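You operate a simulated robot arm through the tools that you are given. There is no shell and no other tool.

You are at the controls of a simulated robot arm. One attempt, no reset.

Task
Put things in order on the steel work top. At the end: the yellow clip from the steel work top stands on top of the white filter; the clear bottle from the steel work top is on the cream carton (marked "FILTER PAPER"); the silver steel basket (marked "WIDE MESH") from the steel work top stands where the clear bottle stood; the grey brush stands where the silver steel basket stood; the clear beaker from the steel work top stands where the grey brush stood; whatever was shut is shut again. Leave all else as you found it, and nothing knocked over. Set down upright: bottle.
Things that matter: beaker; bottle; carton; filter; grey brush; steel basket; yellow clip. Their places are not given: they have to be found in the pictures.

Only the result counts: the job must be done as asked and must still hold three seconds after the hand-in. Knocking over, shifting, dropping, spilling or breaking anything else fails it.

Robot
A 7-joint arm with a two-finger parallel gripper, fixed in place. Base frame: the origin is at the foot of the arm, x ahead of it, y to its left, z up; the work surface is at about z = 88. Lengths are in cm, angles in rad, forces in N, time in s.
With the tool pointing down near the work surface it reaches from about 24 to 68 cm from the base axis. Its first joint turns from -1.152 to 1.152 rad. Payload 2.4 kg.
The tool frame sits at the grasp point between the pads (the TCP): z along the fingers, y along the line on which they close. The tips reach 3 cm beyond it. The gripper opens to 9.4 cm. The fingers are 2.8 cm wide and 1 cm thick; the gripper's body (5 by 9.6 cm) begins 5.5 cm behind the TCP.
Orientation is that of the tool frame in the base frame, as a unit quaternion [x, y, z, w]. With the fingers straight down and closing along the base's y, the tool's x points along the base's -x, its y along +y and its z along -z.

Tools
- The arm moves only by the tool drive_tool. Its argument "rows" is a list of rows, each an object of numbers (a shift or turn left out is 0, a gripper value left out holds the last): "x", "y", "z": the shift along the tool's x, y, z in units of 25 mm (1.0 is 25 mm); "wx", "wy", "wz": the turn, a rotation vector about the tool's x, y, z in units of 5 degrees (1.0 is 5 degrees); "hand": the opening in per cent of the stroke, from 0 (shut) to 100 (fully open). In form: [{"x": .., "y": .., "z": .., "wx": .., "wy": .., "wz": .., "hand": ..}, ...]. A call has 1 to 20 rows; each row shifts and turns the commanded pose from where the row before left it, along the tool's axes as they then stand. A call with a number of a shift or a turn outside -1 to 1 is refused whole. Each row takes 0.2 s and may step no farther than 5 cm and 0.15 rad from the row before; otherwise, or with a gripper value out of range, the whole call is refused. Where a pose cannot be reached the arm comes as near as it can. A force on the tool above 40 N (or 10 N above the force at the start of the call, whichever is more), or a blocked arm, ends the call early, and 0.2 s more pass. Each finger travels about 15.3 cm/s and halts on what it meets, pressing with about 36 N; the grip force reading is that of the motor and also rises with nothing between the fingers. The clock runs only during rows and for 0.2 s after the last one: add rows that do not move to give the fingers time. The reply holds the time, the measured pose of the TCP, the force on the tool along the base axes, the opening and the grip force, in the units named above and with some noise, with the torque about the TCP (base axes, N m) and any sound that the robot's microphone picked up.
- Cameras (640 x 400 px; columns grow to the right, rows downward): "scene" is fixed at [5.46, 50.06, 143.77]; the picture's right is [-0.53, -0.85, 0.00], its down [-0.57, 0.35, -0.74] and it looks along [0.63, -0.39, -0.67] (base axes); focal length 320 px, centre (320, 200). "wrist" rides on the gripper at [7.6, 1.4, -10.2] in the tool frame; the picture's right is [-0.18, 0.98, 0.00], its down [-0.75, -0.14, -0.64] and it looks along [-0.63, -0.12, 0.77] (tool axes); focal length 243 px, centre (320, 200).
- get_image(camera): a new picture of that camera. No time passes.
- probe_pixels(camera, pixels): for up to 12 pixels [column, row] of the newest picture of that camera ("zoom" is the newest enlarged one), the place [x, y, z] in the base frame of the surface seen there, good to about 0.2 cm, but the place of the scene camera against the robot may be out by one fixed shift of up to 1.2 cm in any direction. No time passes.
- enlarge(camera, box): a new picture of the part [left, top, right, bottom] of that camera's present view, enlarged. No time passes.
- sign_off(): hands the job in; it is judged then, once.

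Unless the task says otherwise, let go and move clear before handing in.

The tools are called after ">>>" as name(argument=value, ...) on one line, values as JSON. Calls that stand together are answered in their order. drive_tool: Moves the arm, as the interface text tells. Its arguments: {"type":"object","properties":{"rows":{"type":"array","items":{"type":"object","properties":{"x":{"type":"number"},"y":{"type":"number"},"z":{"type":"number"},"wx":{"type":"number"},"wy":{"type":"number"},"wz":{"type":"number"},"hand":{"type":"number"}}}}},"required":["rows"]} The other tools are called the same way: get_image (camera) takes a picture; probe_pixels (camera, pixels) gives the place of the surface under pixels of a picture; enlarge (camera, box) takes an enlarged picture of a part of a camera's view; sign_off () hands the job in.

At the start:

```text
time: 0.0
ee_pos: [38.83, 2.5, 115.73]
ee_rot: [0.0, 1.0, 0.0, 0.0]
contact_force: [-0.4, 0.0, 0.1]
torque: [0.04, -0.02, -0.03]
opening: 9.39
grasp_force: 0.0
```

scene: 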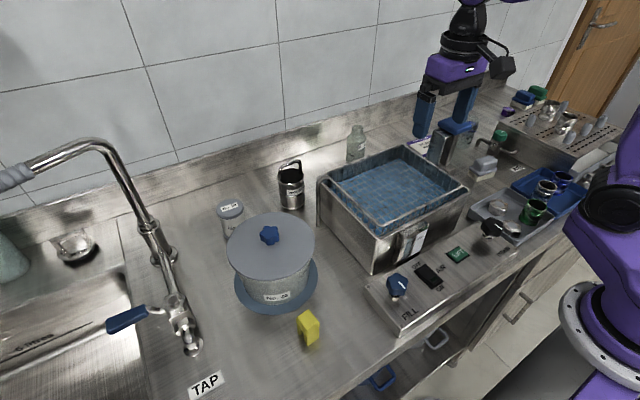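
wrist: 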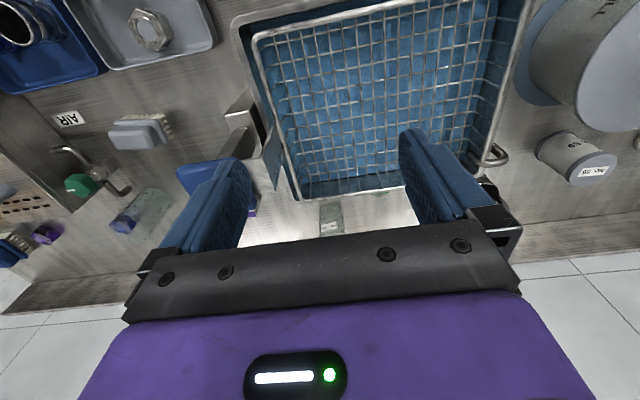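

The first pictures show an ultrasonic bath with basket, a lidded pot at about (270,260), a yellow clip at (308,328), a bottle at (357,143), and clutter to the right. I'll enlarge parts of the scene to identify each thing.

>>> enlarge(camera="scene", box=[200, 120, 360, 220])

>>> enlarge(camera="scene", box=[200, 220, 360, 360])

>>> enlarge(camera="scene", box=[320, 100, 480, 200])

>>> enlarge(camera="scene", box=[460, 80, 620, 180])

>>> enlarge(camera="scene", box=[440, 160, 600, 260])

>>> enlarge(camera="scene", box=[340, 220, 500, 320])

>>> enlarge(camera="scene", box=[340, 300, 500, 400])

>>> enlarge(camera="scene", box=[0, 200, 240, 400])

```text
4.00 times, centred on (280, 170) of scene
```

zoom: 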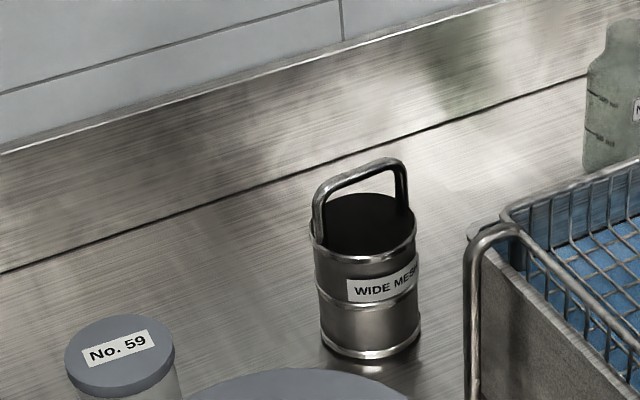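

```text
2.86 times, centred on (280, 290) of scene
```

zoom: 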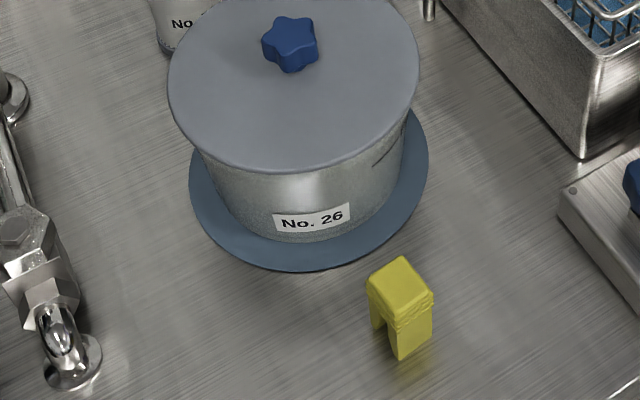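

```text
4.00 times, centred on (400, 150) of scene
```

zoom: 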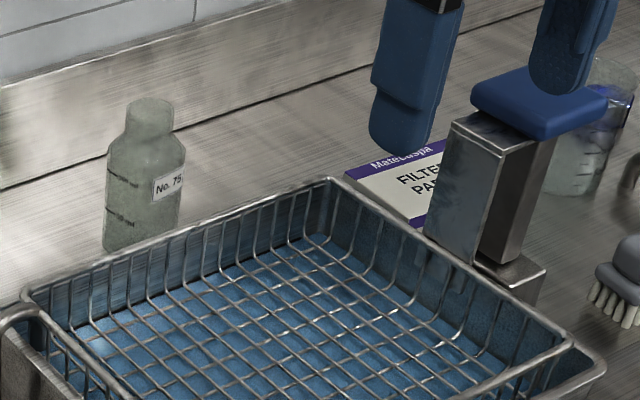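

```text
4.00 times, centred on (540, 130) of scene
```

zoom: 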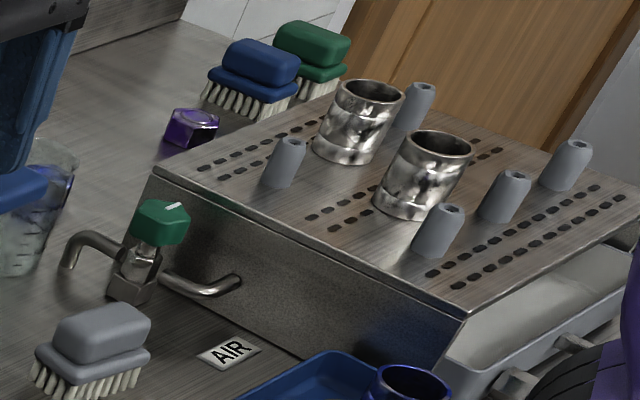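

```text
4.00 times, centred on (520, 210) of scene
```

zoom: 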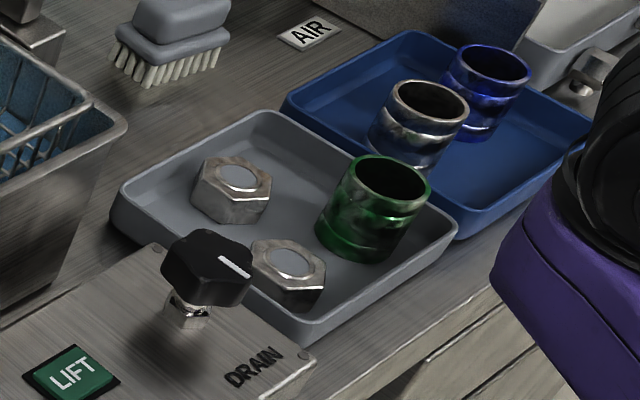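

```text
4.00 times, centred on (420, 270) of scene
```

zoom: 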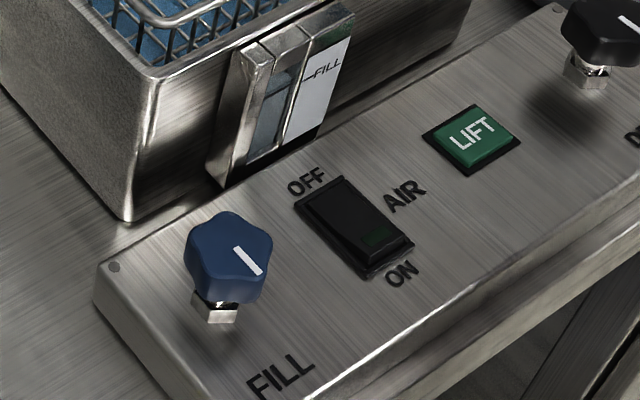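

```text
4.00 times, centred on (420, 350) of scene
```

zoom: 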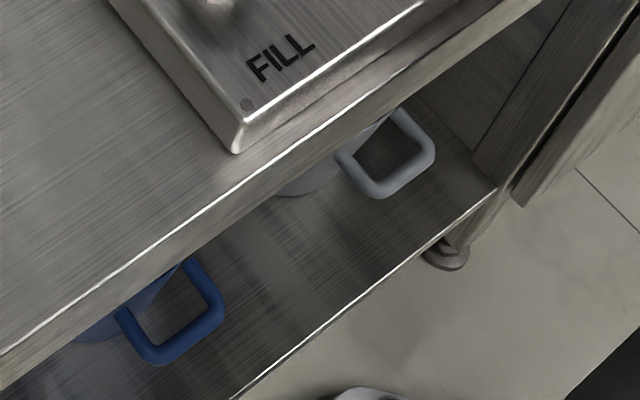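

```text
2.00 times, centred on (120, 300) of scene
```

zoom: 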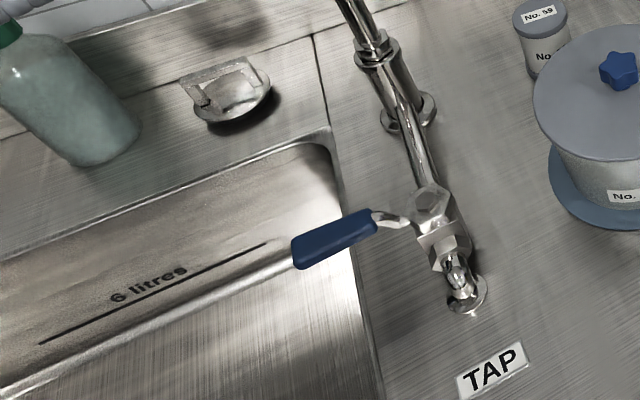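

The zooms show the steel basket WIDE MESH at (291,187), bottle No. 75 at (356,143), FILTER PAPER carton near (420,150), beaker behind the gripper near (465,150), grey brush (484,167). No white filter is visible yet; I'll look through the wrist camera and probe positions.

>>> enlarge(camera="wrist", box=[480, 0, 640, 240])

>>> enlarge(camera="wrist", box=[0, 100, 260, 280])

>>> probe_pixels(camera="scene", pixels=[[270, 235], [240, 250], [300, 230], [270, 285], [308, 320], [290, 200], [357, 150], [350, 240], [484, 163], [230, 210], [235, 225], [310, 300]])

>>> probe_pixels(camera="wrist", pixels=[[330, 220], [145, 130], [150, 215], [590, 165], [560, 60], [350, 100], [85, 180], [70, 118], [600, 230], [300, 240], [400, 215], [240, 120]])

>>> enlarge(camera="scene", box=[420, 90, 520, 190])

```text
1.67 times, centred on (560, 120) of wrist
```

zoom: 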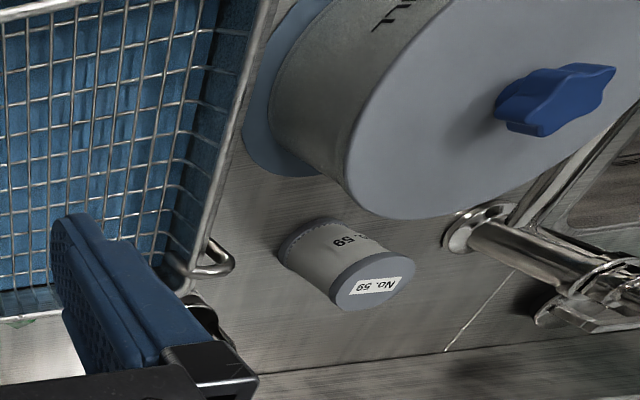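

```text
2.22 times, centred on (130, 190) of wrist
```

zoom: 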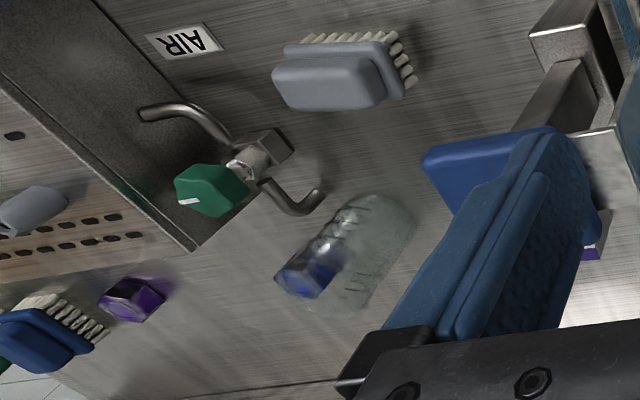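

```text
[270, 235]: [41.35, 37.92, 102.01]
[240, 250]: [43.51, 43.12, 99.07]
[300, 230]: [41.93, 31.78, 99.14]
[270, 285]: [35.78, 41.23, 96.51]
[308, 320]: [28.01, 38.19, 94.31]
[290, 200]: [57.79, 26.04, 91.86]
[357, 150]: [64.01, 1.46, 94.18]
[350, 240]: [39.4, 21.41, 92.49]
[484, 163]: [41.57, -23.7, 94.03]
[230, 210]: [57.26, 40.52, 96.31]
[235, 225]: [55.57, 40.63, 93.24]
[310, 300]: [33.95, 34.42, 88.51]
```

```text
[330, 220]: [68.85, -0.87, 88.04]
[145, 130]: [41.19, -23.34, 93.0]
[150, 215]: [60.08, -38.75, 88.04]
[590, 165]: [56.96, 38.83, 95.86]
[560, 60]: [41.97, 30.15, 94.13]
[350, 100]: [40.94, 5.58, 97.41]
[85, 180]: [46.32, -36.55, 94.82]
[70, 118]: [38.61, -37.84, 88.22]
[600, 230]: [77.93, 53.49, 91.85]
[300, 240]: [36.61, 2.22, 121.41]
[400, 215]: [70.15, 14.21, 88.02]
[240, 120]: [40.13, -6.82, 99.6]
```

```text
4.00 times, centred on (470, 140) of scene
```

zoom: 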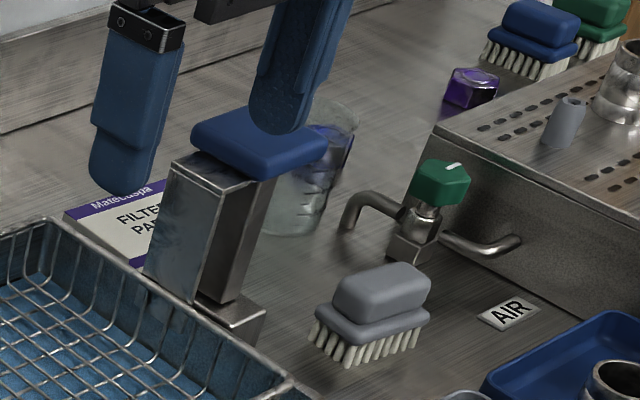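

The blue paddle and post sit between the bath and the beaker, and no open white filter shows so far. I'll zoom on the jar No. 59, the trays, and the right end to look for the filter.

>>> enlarge(camera="scene", box=[205, 190, 265, 250])

>>> enlarge(camera="scene", box=[220, 200, 330, 320])

>>> enlarge(camera="scene", box=[560, 80, 640, 180])

>>> enlarge(camera="wrist", box=[0, 0, 240, 150])

>>> enlarge(camera="wrist", box=[230, 0, 530, 200])

>>> enlarge(camera="scene", box=[400, 270, 560, 400])

```text
6.67 times, centred on (235, 220) of scene
```

zoom: 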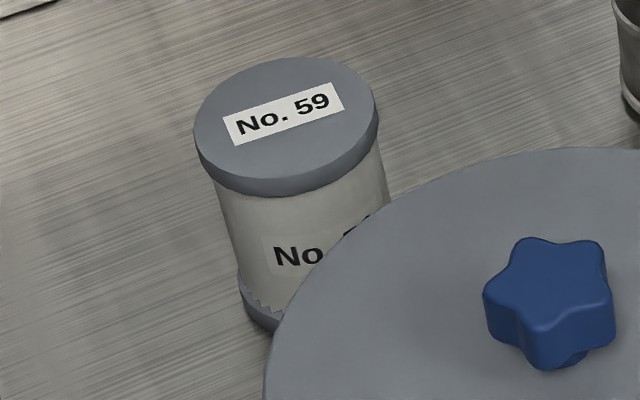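

```text
3.33 times, centred on (275, 260) of scene
```

zoom: 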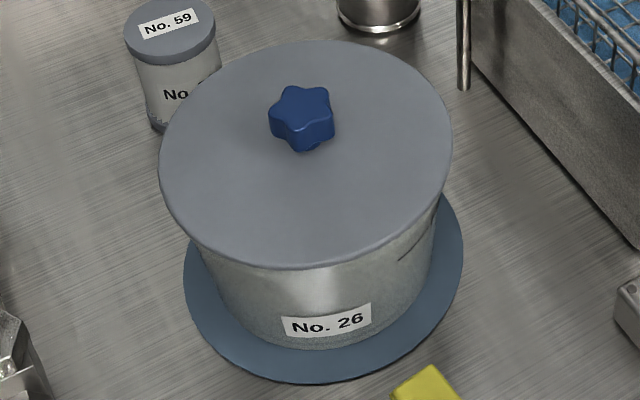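

```text
4.00 times, centred on (600, 130) of scene
```

zoom: 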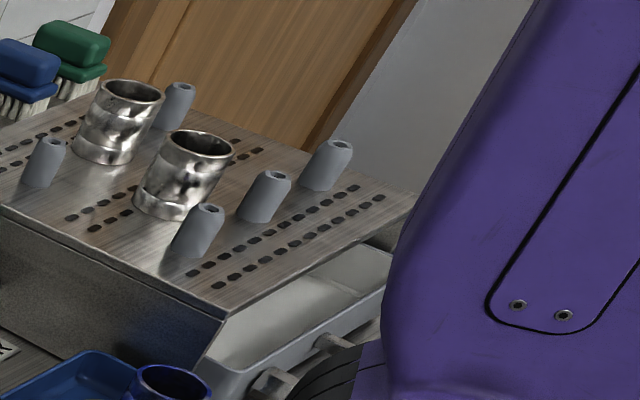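

```text
2.67 times, centred on (120, 75) of wrist
```

zoom: 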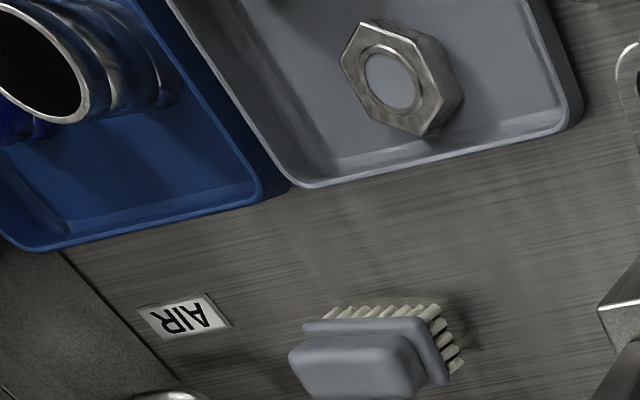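

```text
2.00 times, centred on (380, 100) of wrist
```

zoom: 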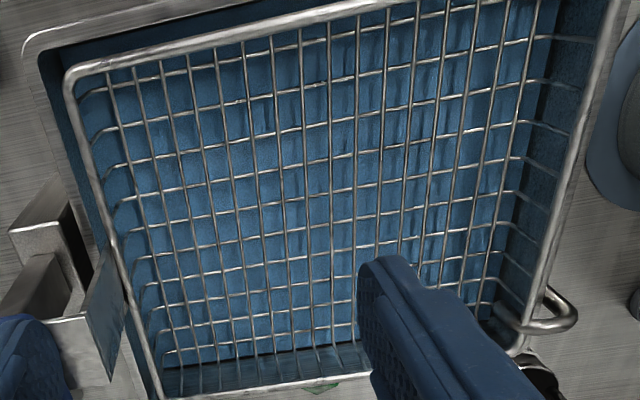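

```text
3.08 times, centred on (480, 335) of scene
```

zoom: 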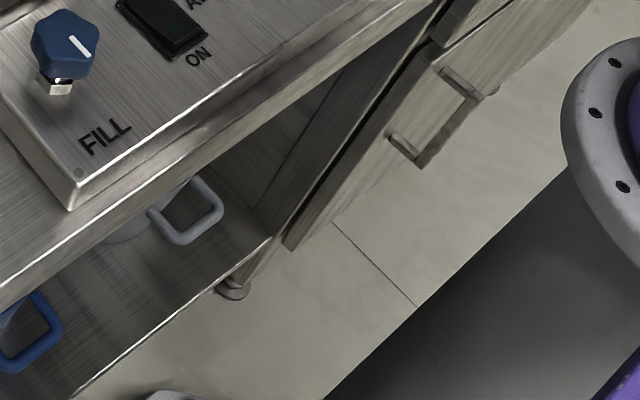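

The filter is most likely under the lid of pot No. 26 (blue knob at (270,235)); the jar No. 59 lies out of reach. I'll move the arm left and up to look with the wrist camera.

>>> drive_tool(rows=[{"y": 1, "z": -0.5}, {"y": 1, "z": -0.5}, {"y": 1, "z": -0.5}, {"y": 1, "z": -0.5}, {"y": 1}, {"y": 1}, {"y": 1}, {"y": 1}])

>>> get_image(camera="wrist")

>>> get_image(camera="scene")

```text
time: 1.8
ee_pos: [38.72, 22.48, 120.84]
ee_rot: [0.0, 1.0, 0.0, 0.0]
contact_force: [-0.6, 0.0, -0.6]
torque: [-0.01, -0.01, 0.0]
opening: 9.39
grasp_force: 0.1
```

```text
taken
```

wrist: 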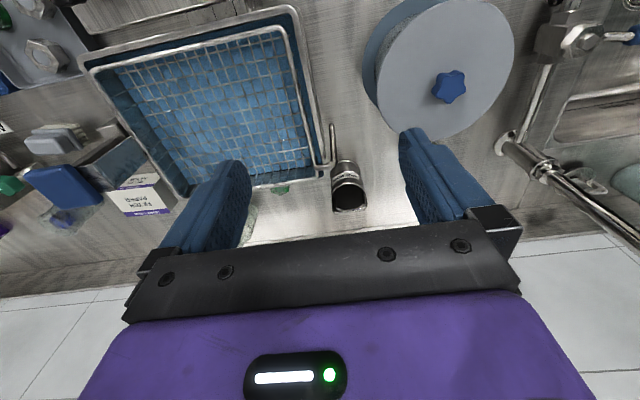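

```text
taken
```

scene: 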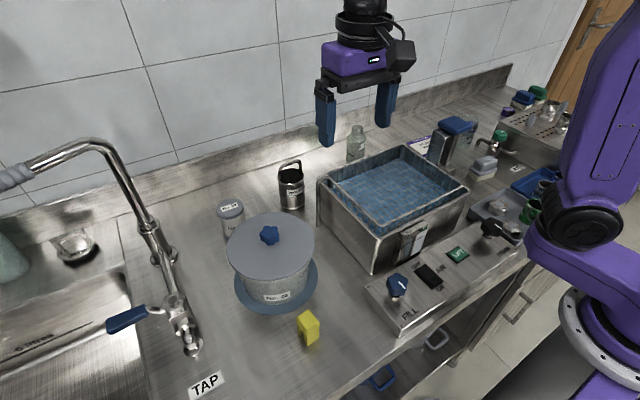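

Now pot lid, basket (345,185), and FILTER PAPER carton (140,198) are visible in the wrist view. I'll zoom and probe matching features in both cameras to get the scene camera's offset.

>>> enlarge(camera="wrist", box=[0, 100, 200, 240])

>>> probe_pixels(camera="wrist", pixels=[[450, 85], [440, 30], [400, 10], [512, 40], [385, 60], [400, 120], [345, 207], [120, 190], [155, 185], [135, 215], [175, 208], [140, 200]])

>>> probe_pixels(camera="scene", pixels=[[270, 234], [250, 225], [300, 225], [230, 250], [313, 245], [270, 268], [291, 170], [283, 178], [303, 180], [420, 145], [460, 127], [440, 125]])

>>> enlarge(camera="scene", box=[390, 90, 520, 190])

```text
2.86 times, centred on (100, 170) of wrist
```

zoom: 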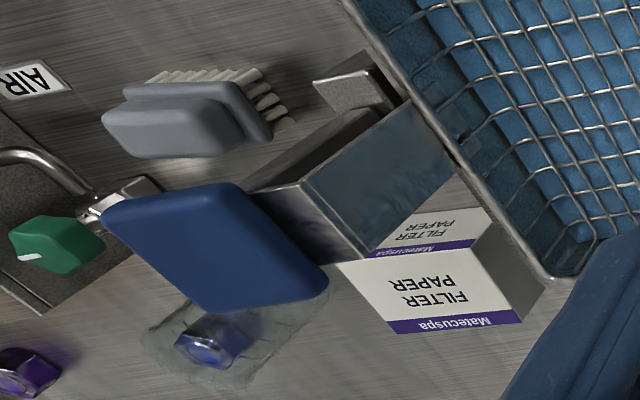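

```text
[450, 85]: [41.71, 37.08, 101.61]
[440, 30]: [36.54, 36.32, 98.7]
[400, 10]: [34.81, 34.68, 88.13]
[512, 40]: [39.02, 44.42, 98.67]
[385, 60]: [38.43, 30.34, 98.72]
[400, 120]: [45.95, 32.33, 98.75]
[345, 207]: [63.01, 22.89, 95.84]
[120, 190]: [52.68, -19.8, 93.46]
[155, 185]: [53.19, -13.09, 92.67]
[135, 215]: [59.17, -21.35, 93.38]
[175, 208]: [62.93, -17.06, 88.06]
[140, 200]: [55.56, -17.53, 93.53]
```

```text
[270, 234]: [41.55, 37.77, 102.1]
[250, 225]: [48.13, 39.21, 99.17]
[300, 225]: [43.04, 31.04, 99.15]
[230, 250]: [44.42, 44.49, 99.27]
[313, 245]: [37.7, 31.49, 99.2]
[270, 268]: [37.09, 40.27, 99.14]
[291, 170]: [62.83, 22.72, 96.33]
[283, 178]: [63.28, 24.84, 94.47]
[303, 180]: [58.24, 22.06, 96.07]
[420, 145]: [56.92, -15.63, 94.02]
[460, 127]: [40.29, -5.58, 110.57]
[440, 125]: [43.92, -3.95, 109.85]
```

```text
4.00 times, centred on (455, 140) of scene
```

zoom: 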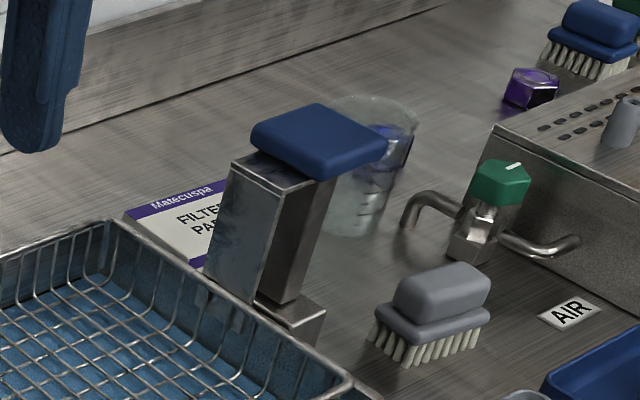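

The beaker (zoom (365,180)) holds a blue nut-like thing, and the carton sits behind the lift post. I'll probe in the zoom to locate the beaker, brush, carton and post.

>>> probe_pixels(camera="zoom", pixels=[[350, 225], [375, 105], [410, 120], [395, 150], [345, 190], [440, 285], [435, 335], [320, 130], [255, 240], [285, 315], [205, 230], [500, 180]])

>>> probe_pixels(camera="zoom", pixels=[[135, 212], [228, 180], [190, 265], [385, 330], [480, 318], [400, 355], [390, 290], [485, 270], [250, 150], [330, 180], [240, 300], [320, 310]])

```text
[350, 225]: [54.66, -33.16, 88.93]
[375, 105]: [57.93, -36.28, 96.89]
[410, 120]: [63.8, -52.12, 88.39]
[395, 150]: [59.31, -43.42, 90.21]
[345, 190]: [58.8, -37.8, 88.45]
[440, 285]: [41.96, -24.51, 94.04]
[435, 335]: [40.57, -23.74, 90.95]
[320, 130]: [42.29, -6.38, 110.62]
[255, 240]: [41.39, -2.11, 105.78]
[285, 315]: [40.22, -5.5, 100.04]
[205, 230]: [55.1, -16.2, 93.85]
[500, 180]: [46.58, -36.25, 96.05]
```

```text
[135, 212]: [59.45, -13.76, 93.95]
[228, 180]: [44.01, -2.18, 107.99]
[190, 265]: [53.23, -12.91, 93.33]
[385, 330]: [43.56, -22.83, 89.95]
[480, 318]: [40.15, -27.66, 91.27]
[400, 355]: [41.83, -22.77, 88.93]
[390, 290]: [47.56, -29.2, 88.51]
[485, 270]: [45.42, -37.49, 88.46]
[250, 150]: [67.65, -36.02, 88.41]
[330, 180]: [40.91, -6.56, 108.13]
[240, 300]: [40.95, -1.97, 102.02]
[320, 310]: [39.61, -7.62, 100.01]
```

Beaker is near (56,-35), carton top near (56,-17) at z≈93.5. I'll check the wrist view behind the bath (282,188) and the pot for details before acting.

>>> enlarge(camera="wrist", box=[220, 140, 420, 260])

>>> enlarge(camera="wrist", box=[340, 0, 540, 140])

>>> enlarge(camera="wrist", box=[60, 0, 340, 200])

```text
3.20 times, centred on (320, 200) of wrist
```

zoom: 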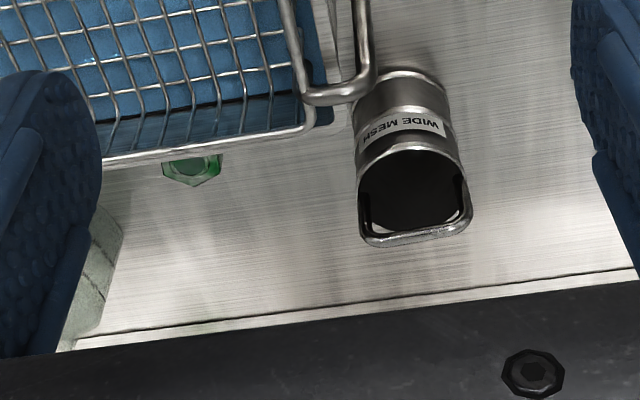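

```text
2.86 times, centred on (440, 70) of wrist
```

zoom: 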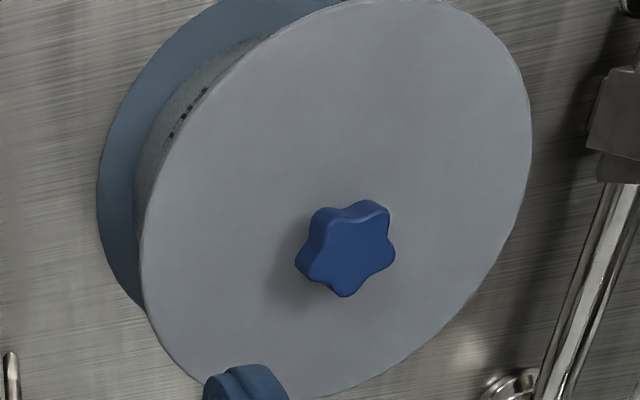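

```text
2.00 times, centred on (200, 100) of wrist
```

zoom: 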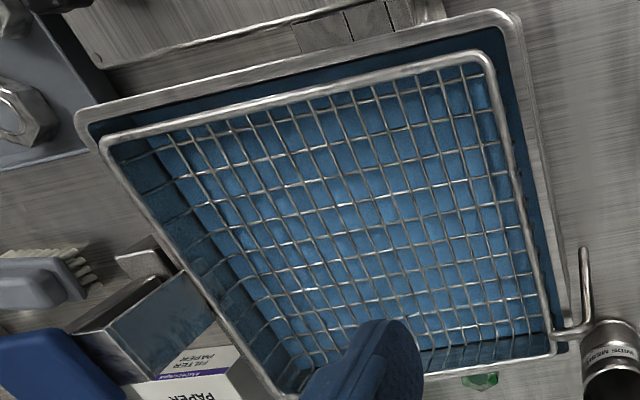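

I see a green hex nut behind the bath at zoom (190,170), between bottle and basket, so I must stay clear of it. I'll probe the basket, handle, and nut from the wrist zoom.

>>> enlarge(camera="wrist", box=[260, 150, 380, 225])

>>> probe_pixels(camera="zoom", pixels=[[375, 155], [430, 150], [485, 180], [380, 210], [492, 205], [440, 185], [400, 310], [460, 300], [510, 285], [110, 150], [80, 180], [130, 165]])

```text
5.33 times, centred on (320, 188) of wrist
```

zoom: 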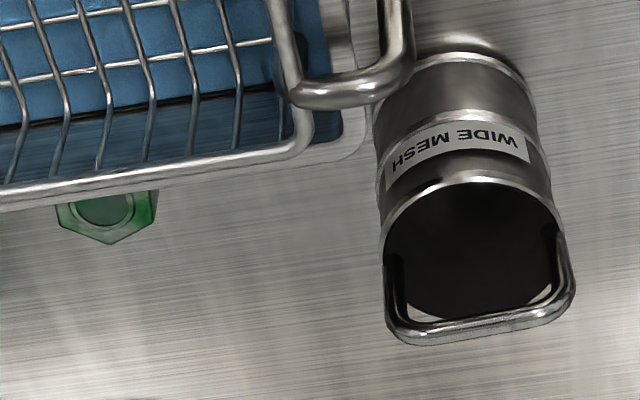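

```text
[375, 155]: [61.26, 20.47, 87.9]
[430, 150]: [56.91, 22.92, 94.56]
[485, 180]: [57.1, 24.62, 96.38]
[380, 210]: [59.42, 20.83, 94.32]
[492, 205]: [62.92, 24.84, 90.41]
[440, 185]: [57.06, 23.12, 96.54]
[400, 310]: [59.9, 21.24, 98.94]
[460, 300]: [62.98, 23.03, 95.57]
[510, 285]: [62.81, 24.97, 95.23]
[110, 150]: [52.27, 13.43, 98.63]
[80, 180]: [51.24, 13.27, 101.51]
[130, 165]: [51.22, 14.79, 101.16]
```

The steel basket's rim is at z≈96.6, centred near (60,23.8), with its bail along y. Next I'll move over to view the bottle, carton and beaker from above.

>>> drive_tool(rows=[{"y": -1, "x": -0.4, "z": -0.2}, {"y": -1, "x": -0.4, "z": -0.2}, {"y": -1, "x": -0.4}, {"y": -1, "x": -0.4}, {"y": -1, "x": -0.4}, {"y": -1, "x": -0.4}, {"y": -1, "x": -0.4}, {"y": -1}, {"y": -1}, {"y": -1}])

>>> get_image(camera="wrist")

```text
time: 4.0
ee_pos: [45.64, -2.63, 121.67]
ee_rot: [0.0, 1.0, -0.001, 0.0]
contact_force: [-0.4, 0.2, 0.2]
torque: [0.02, -0.03, 0.02]
opening: 9.39
grasp_force: 0.0
```

```text
taken
```

wrist: 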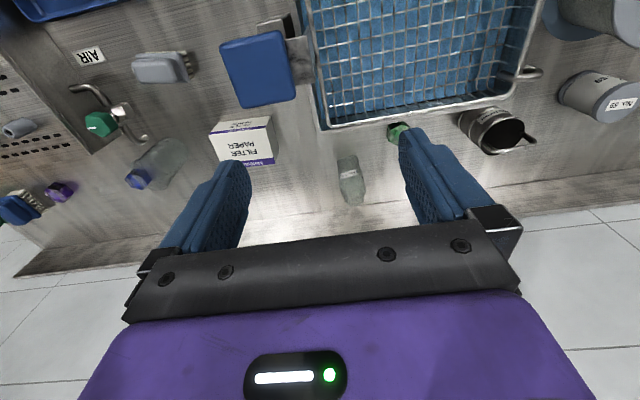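

Now bottle (350,180), carton (243,140), beaker (155,163), brush (162,67), green nut (397,130) are all in view. I'll zoom in and probe each.

>>> enlarge(camera="wrist", box=[200, 90, 280, 170])

>>> probe_pixels(camera="wrist", pixels=[[209, 134], [267, 118], [273, 162], [219, 163], [240, 145], [350, 165], [340, 185], [362, 190], [352, 203], [338, 160], [358, 157], [397, 130]])

>>> enlarge(camera="wrist", box=[310, 110, 410, 220])

>>> enlarge(camera="wrist", box=[40, 30, 220, 210])

```text
5.00 times, centred on (240, 130) of wrist
```

zoom: 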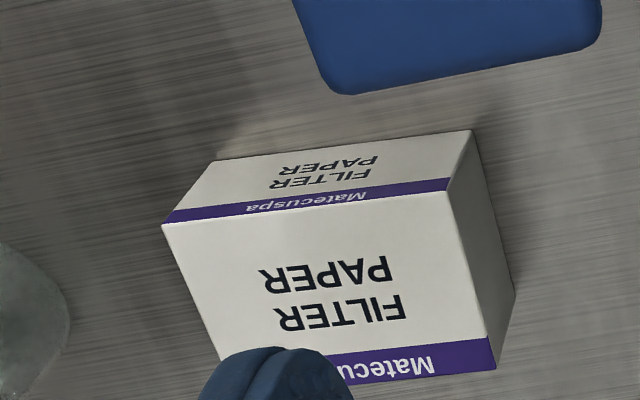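

```text
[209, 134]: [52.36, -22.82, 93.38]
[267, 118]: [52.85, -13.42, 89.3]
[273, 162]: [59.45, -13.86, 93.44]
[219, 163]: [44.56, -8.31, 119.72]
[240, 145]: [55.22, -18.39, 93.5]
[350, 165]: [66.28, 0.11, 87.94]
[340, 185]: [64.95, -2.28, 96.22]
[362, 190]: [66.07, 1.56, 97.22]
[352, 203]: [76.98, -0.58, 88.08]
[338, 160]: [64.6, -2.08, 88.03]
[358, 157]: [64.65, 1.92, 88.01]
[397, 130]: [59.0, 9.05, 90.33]
```

```text
3.64 times, centred on (360, 165) of wrist
```

zoom: 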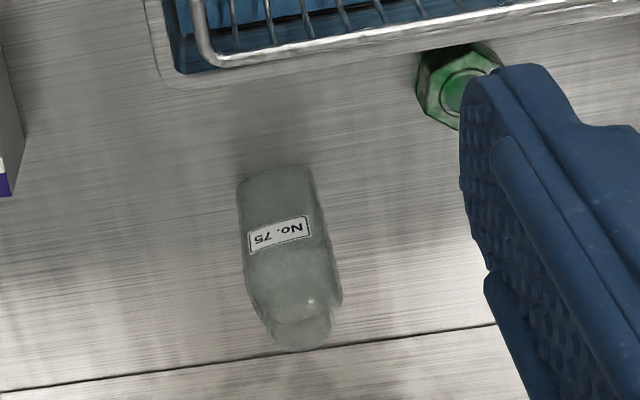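

```text
2.22 times, centred on (130, 120) of wrist
```

zoom: 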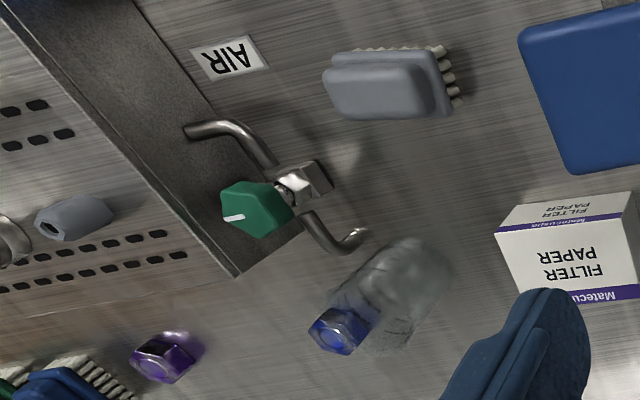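

The bottle is partly seen through, so I'll probe its label and outline in finer zooms from both cameras.

>>> enlarge(camera="scene", box=[330, 115, 390, 175])

>>> probe_pixels(camera="zoom", pixels=[[330, 250], [270, 250], [220, 250], [260, 350], [200, 350], [260, 120], [300, 80], [330, 330], [365, 250], [250, 420], [290, 390], [360, 340]])

>>> enlarge(camera="wrist", box=[320, 140, 380, 215])

>>> probe_pixels(camera="zoom", pixels=[[260, 270], [330, 270], [300, 290], [280, 170], [240, 180], [330, 160], [270, 200], [290, 350], [280, 400], [310, 420], [320, 330], [250, 240]])

```text
6.67 times, centred on (360, 145) of scene
```

zoom: 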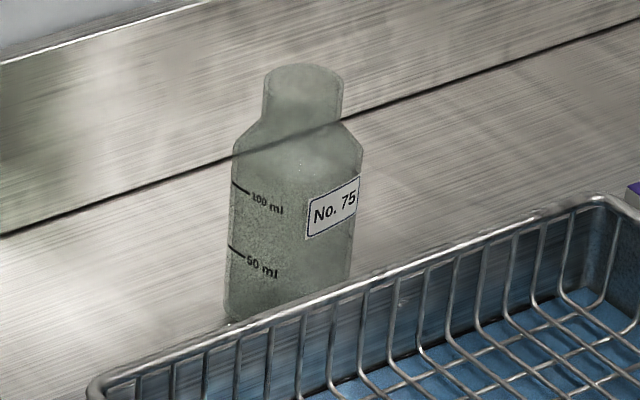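

```text
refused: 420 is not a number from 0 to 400
```

```text
5.33 times, centred on (350, 178) of wrist
```

zoom: 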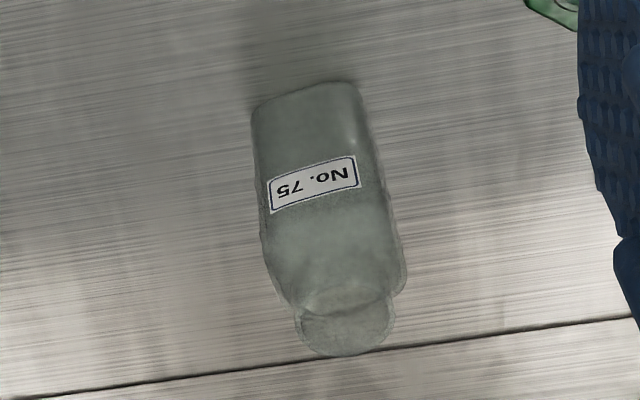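

```text
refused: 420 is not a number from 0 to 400
```

>>> probe_pixels(camera="zoom", pixels=[[275, 195], [315, 183], [355, 172], [300, 90], [253, 110], [357, 88], [310, 140], [262, 230], [395, 230], [345, 330], [298, 330], [392, 320]])

>>> enlarge(camera="scene", box=[330, 115, 390, 175])

```text
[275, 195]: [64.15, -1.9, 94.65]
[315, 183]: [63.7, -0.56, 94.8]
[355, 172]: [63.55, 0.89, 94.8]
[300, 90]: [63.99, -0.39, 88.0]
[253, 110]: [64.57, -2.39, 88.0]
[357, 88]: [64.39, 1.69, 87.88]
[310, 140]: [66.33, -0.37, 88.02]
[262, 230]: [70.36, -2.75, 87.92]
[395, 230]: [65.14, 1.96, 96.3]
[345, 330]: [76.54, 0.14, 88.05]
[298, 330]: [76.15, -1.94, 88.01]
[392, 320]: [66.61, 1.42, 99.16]
```

```text
6.67 times, centred on (360, 145) of scene
```

zoom: 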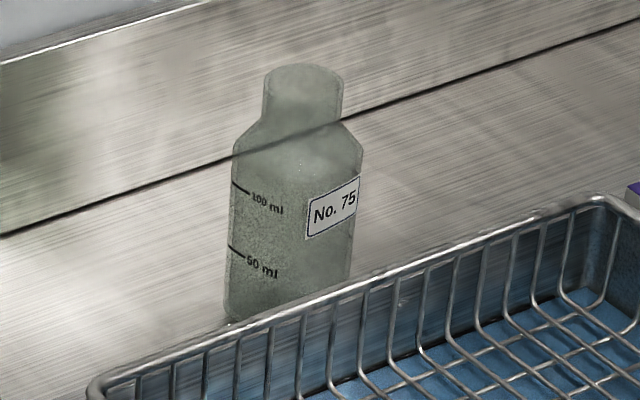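

The bottle has a squarish body about 4.3 cm wide centred near (65.8,0.0), body to z≈97 and top ≈100.7. Now I'll probe the brush, beaker, valve, paddle and carton corners in the wrist view.

>>> enlarge(camera="wrist", box=[110, 30, 210, 110])

>>> probe_pixels(camera="zoom", pixels=[[145, 190], [160, 315], [170, 180], [440, 170], [450, 310], [420, 300], [290, 250], [480, 150], [510, 260], [200, 140], [475, 300], [300, 190]])

>>> probe_pixels(camera="wrist", pixels=[[225, 50], [285, 40], [295, 95], [240, 105], [265, 128], [298, 45], [280, 25], [300, 80], [96, 122], [120, 110], [145, 137], [80, 90]])

>>> enlarge(camera="wrist", box=[110, 120, 190, 210])

>>> probe_pixels(camera="zoom", pixels=[[230, 210], [260, 240], [300, 180], [400, 100], [470, 130], [430, 200], [380, 300], [330, 330], [200, 240], [350, 120], [440, 70], [500, 170]])

```text
5.00 times, centred on (160, 70) of wrist
```

zoom: 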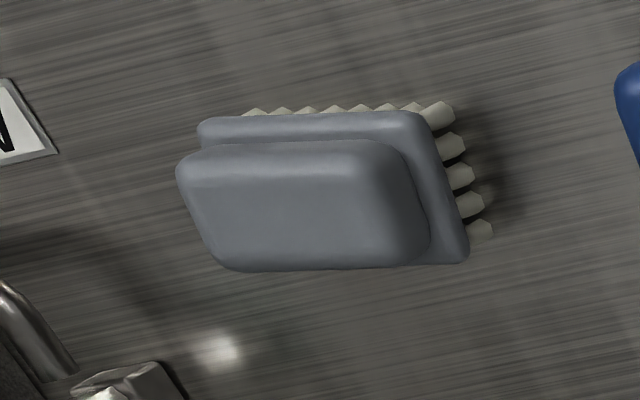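

```text
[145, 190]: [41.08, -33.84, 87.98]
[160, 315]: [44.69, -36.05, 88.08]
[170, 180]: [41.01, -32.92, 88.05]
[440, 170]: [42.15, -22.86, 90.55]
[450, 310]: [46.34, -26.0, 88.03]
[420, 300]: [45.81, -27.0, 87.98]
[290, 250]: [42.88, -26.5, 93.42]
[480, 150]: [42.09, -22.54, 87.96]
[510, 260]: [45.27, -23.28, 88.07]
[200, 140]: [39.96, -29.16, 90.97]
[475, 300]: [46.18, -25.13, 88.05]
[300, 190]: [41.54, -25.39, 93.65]
```

```text
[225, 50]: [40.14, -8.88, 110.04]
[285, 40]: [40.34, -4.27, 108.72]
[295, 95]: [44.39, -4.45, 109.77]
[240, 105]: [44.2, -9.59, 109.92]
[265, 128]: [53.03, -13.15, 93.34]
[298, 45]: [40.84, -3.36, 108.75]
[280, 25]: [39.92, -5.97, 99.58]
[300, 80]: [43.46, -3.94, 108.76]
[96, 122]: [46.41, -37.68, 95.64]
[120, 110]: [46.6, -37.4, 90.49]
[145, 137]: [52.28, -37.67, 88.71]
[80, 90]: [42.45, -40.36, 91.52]
```

```text
4.44 times, centred on (150, 165) of wrist
```

zoom: 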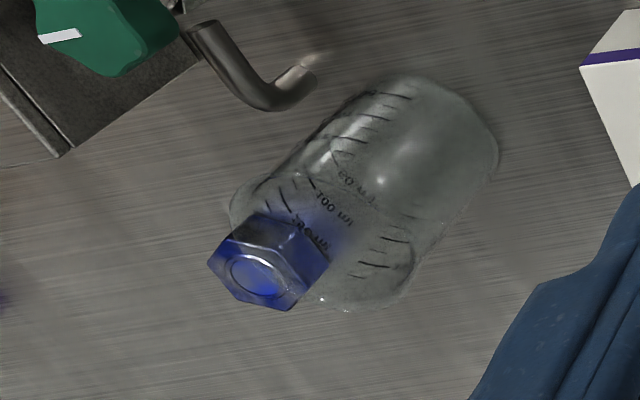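

```text
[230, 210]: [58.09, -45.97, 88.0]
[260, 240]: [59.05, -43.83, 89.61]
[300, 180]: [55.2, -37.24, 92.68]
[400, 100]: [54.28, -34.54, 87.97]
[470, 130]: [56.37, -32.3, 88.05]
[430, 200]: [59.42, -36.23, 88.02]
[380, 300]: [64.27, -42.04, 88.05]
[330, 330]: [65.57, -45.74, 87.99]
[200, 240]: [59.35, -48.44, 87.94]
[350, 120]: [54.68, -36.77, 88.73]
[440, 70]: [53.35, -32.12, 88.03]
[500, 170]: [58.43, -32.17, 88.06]
```

Carton's top is centred near (56.0,-18.3) at z≈93.45, paddle spans about x 39.5–45.5, y -10.5…-3.5 at z≈110, and the blue nut seen through the beaker is really a loose nut on the table at (59,-44). I'll start with the bottle: move above (65.8, 0).

>>> drive_tool(rows=[{"x": -0.9, "y": 0.117, "z": 0.2}, {"x": -0.9, "y": 0.117, "z": 0.3}, {"x": -0.9, "y": 0.117, "z": 0.4}, {"x": -0.9, "y": 0.117, "z": 0.4}, {"x": -0.9, "y": 0.117, "z": 0.4}, {"x": -0.9, "y": 0.117, "z": 0.4}, {"x": -0.9, "y": 0.117, "z": 0.4}, {"x": -0.9, "y": 0.117, "z": 0.4}, {"x": -0.88, "y": 0.117, "z": 0.4}, {"wz": -1}])

>>> get_image(camera="wrist")

>>> get_image(camera="scene")

```text
time: 6.2
ee_pos: [65.4, -0.09, 113.4]
ee_rot: [-0.043, 0.999, 0.0, -0.001]
contact_force: [-0.3, -0.2, -0.3]
torque: [0.01, 0.02, 0.02]
opening: 9.38
grasp_force: 0.1
out of reach, approached as far as the arm can: row 9
```

```text
taken
```

wrist: 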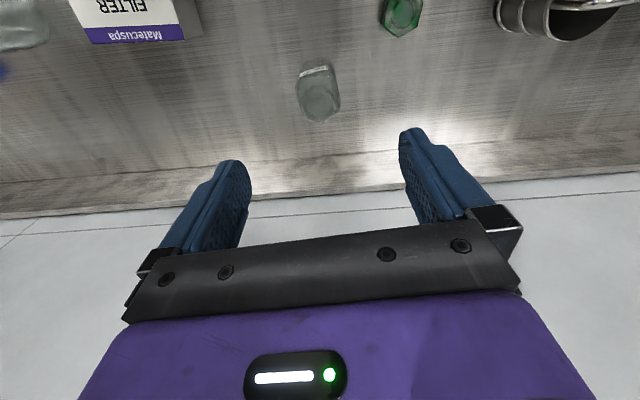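

```text
taken
```

scene: 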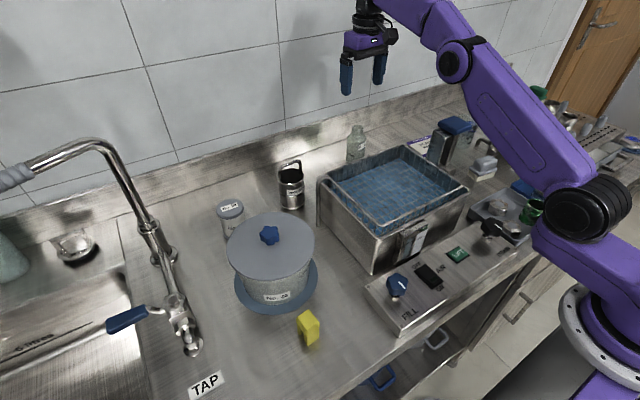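

The arm is now near (65.4,-0.1,113.4); the bottle shows at (318,90), close to the expected TCP axis projection (320,73–106). I'll zoom to measure the alignment.

>>> enlarge(camera="wrist", box=[280, 50, 360, 140])

>>> probe_pixels(camera="zoom", pixels=[[290, 150], [250, 150], [350, 140], [300, 120], [310, 80], [330, 330], [290, 300], [360, 300], [320, 200], [270, 200], [370, 200], [330, 250]])

```text
4.44 times, centred on (320, 95) of wrist
```

zoom: 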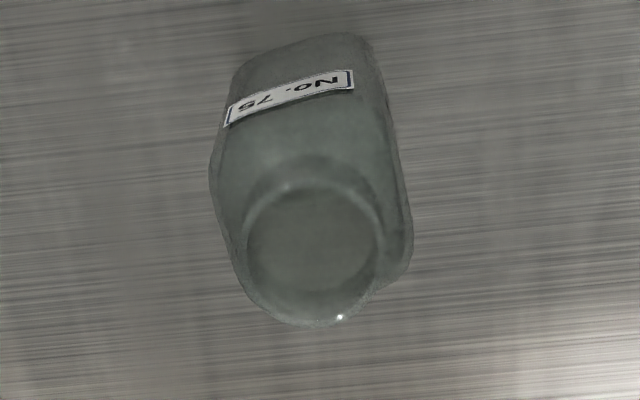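

```text
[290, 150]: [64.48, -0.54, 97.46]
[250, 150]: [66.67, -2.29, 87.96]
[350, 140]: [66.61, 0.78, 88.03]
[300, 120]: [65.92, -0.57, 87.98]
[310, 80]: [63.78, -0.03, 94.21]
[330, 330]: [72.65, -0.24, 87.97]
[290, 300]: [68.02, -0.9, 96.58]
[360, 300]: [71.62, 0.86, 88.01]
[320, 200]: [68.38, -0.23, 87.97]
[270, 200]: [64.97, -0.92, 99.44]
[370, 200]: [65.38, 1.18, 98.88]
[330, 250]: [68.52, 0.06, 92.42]
```

Neck centre projects at about zoom (315,252), putting the bottle at ≈(65.6,-0.3) with its faces about 5° further round. I'll turn 5° more, nudge, and descend to just above the bottle.

>>> drive_tool(rows=[{"wz": -0.9, "y": -0.06}, {"z": 0.9}, {"z": 0.9}, {"z": 0.9}, {"z": 0.9}, {"z": 0.3}])

>>> get_image(camera="wrist")

>>> get_image(camera="scene")

```text
time: 7.6
ee_pos: [65.44, -0.17, 103.53]
ee_rot: [-0.083, 0.997, 0.0, 0.0]
contact_force: [-0.2, 0.1, 0.2]
torque: [-0.03, -0.01, 0.01]
opening: 9.4
grasp_force: 0.1
```

```text
taken
```

wrist: 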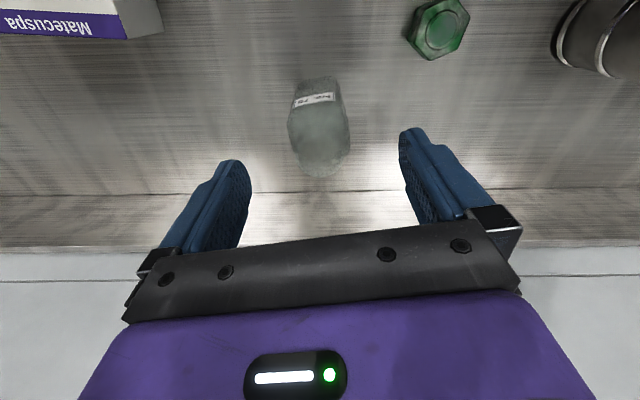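

```text
taken
```

scene: 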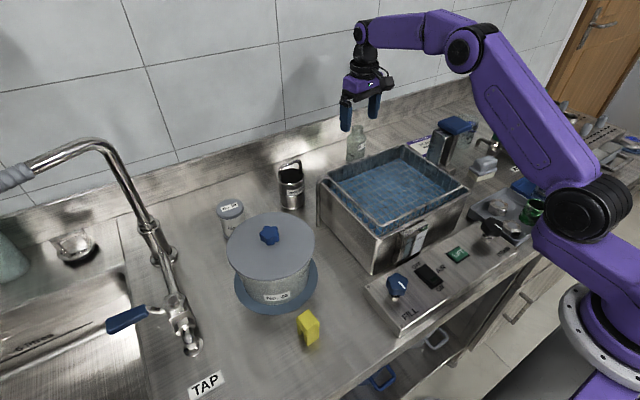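

The bottle is centred between the fingers (cols 290–350, about 319). I'll go down to TCP z≈96.3 and close.

>>> drive_tool(rows=[{"z": 0.9}, {"z": 0.9}, {"z": 0.9}, {"z": 0.19}, {"hand": 0}, {"hand": 0}, {"hand": 0}])

>>> get_image(camera="wrist")

```text
time: 9.2
ee_pos: [65.44, -0.14, 96.22]
ee_rot: [-0.083, 0.997, 0.0, 0.0]
contact_force: [0.6, -0.7, -0.1]
torque: [-0.01, -0.04, 0.04]
opening: 4.82
grasp_force: 35.9
```

```text
taken
```

wrist: 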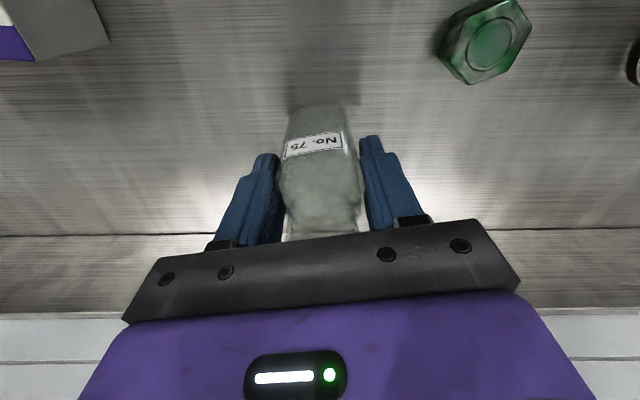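

The bottle is gripped at 4.82 cm opening. I'll lift it 12 cm and carry it over the carton at (56,-18.3).

>>> drive_tool(rows=[{"z": -0.5}, {"z": -0.9}, {"z": -0.9}, {"z": -0.9}, {"z": -0.9}, {"z": -0.7}, {"x": 0.3, "y": -0.4}, {"x": 0.6, "y": -0.8}, {"x": 0.6, "y": -0.8}, {"x": 0.6, "y": -0.8}, {"x": 0.6, "y": -0.8}, {"x": 0.6, "y": -0.8}, {"x": 0.6, "y": -0.8}, {"x": 0.6, "y": -0.8}, {"x": 0.5, "y": -0.52}])

>>> get_image(camera="wrist")

>>> get_image(camera="scene")

```text
time: 12.4
ee_pos: [55.68, -18.16, 108.32]
ee_rot: [-0.083, 0.997, 0.001, 0.0]
contact_force: [-0.4, 0.5, -0.8]
torque: [-0.01, 0.02, 0.02]
opening: 4.83
grasp_force: 35.9
```

```text
taken
```

wrist: 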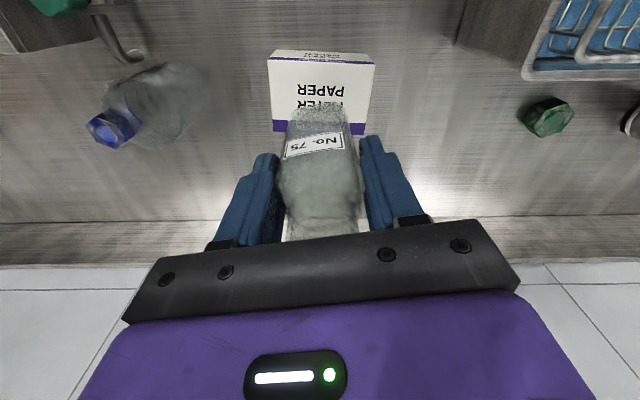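

```text
taken
```

scene: 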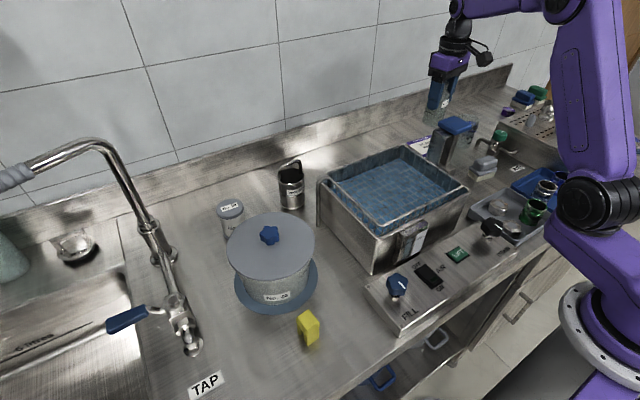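

The bottle hangs over the carton, whose top face spans about (270,60)–(375,130). I'll probe its corners to check centring before lowering.

>>> enlarge(camera="wrist", box=[250, 40, 390, 140])

>>> probe_pixels(camera="wrist", pixels=[[273, 62], [371, 68], [361, 132], [277, 128], [276, 125], [362, 126], [320, 150], [305, 110], [340, 110], [320, 75]])

```text
4.00 times, centred on (320, 90) of wrist
```

zoom: 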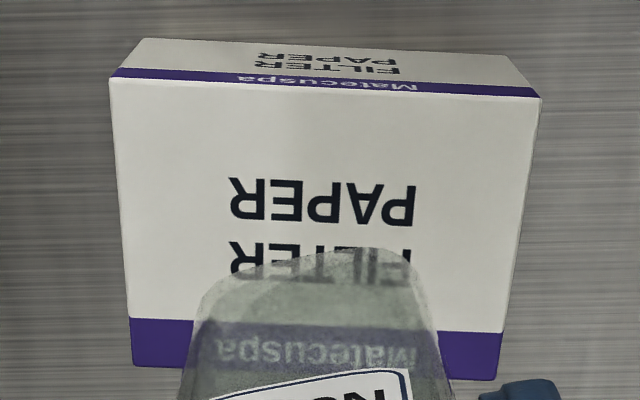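

```text
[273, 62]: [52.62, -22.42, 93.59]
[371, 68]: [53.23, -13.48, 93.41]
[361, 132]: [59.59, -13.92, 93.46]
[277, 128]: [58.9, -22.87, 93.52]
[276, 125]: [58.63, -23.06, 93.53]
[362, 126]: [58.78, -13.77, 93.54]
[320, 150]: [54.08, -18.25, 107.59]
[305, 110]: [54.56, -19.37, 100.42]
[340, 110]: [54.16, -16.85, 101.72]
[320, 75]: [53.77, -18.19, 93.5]
```

Carton centre is ≈(56.1,-18.25) and the bottle's front face at x≈54.1, so it's well centred. I'll lower 6.5 cm to set it down.

>>> drive_tool(rows=[{"z": 0.8}, {"z": 0.8}, {"z": 0.6}, {"z": 0.3}, {"z": 0.08}, {}])

>>> get_image(camera="wrist")

>>> enlarge(camera="scene", box=[390, 60, 490, 170])

```text
time: 13.8
ee_pos: [55.8, -18.19, 101.83]
ee_rot: [-0.082, 0.997, 0.0, 0.0]
contact_force: [-0.2, 0.0, -0.1]
torque: [-0.01, 0.01, 0.02]
opening: 4.83
grasp_force: 36.5
```

```text
taken
```

wrist: 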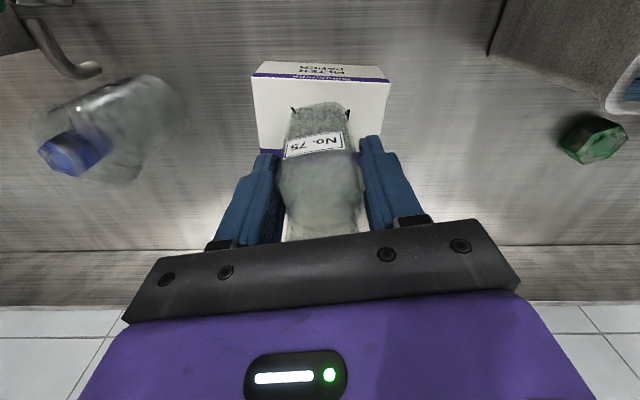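

```text
3.64 times, centred on (440, 115) of scene
```

zoom: 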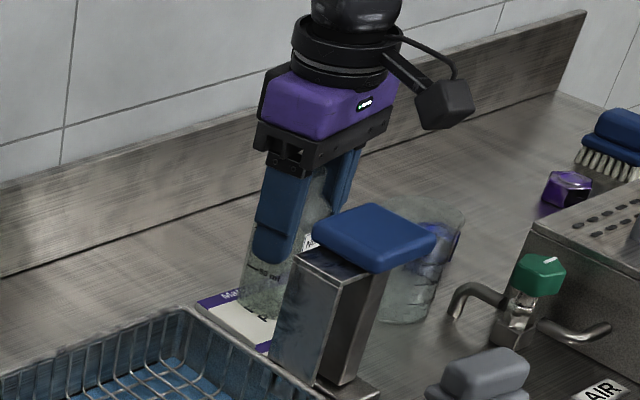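

No contact force yet at z=101.83. I'll ease down 0.1 cm at a time.

>>> drive_tool(rows=[{"z": 0.04}, {}])

```text
time: 14.4
ee_pos: [55.8, -18.37, 101.61]
ee_rot: [-0.082, 0.997, 0.0, 0.0]
contact_force: [-0.6, 0.3, 3.8]
torque: [0.12, 0.02, 0.06]
opening: 4.8
grasp_force: 35.9
```

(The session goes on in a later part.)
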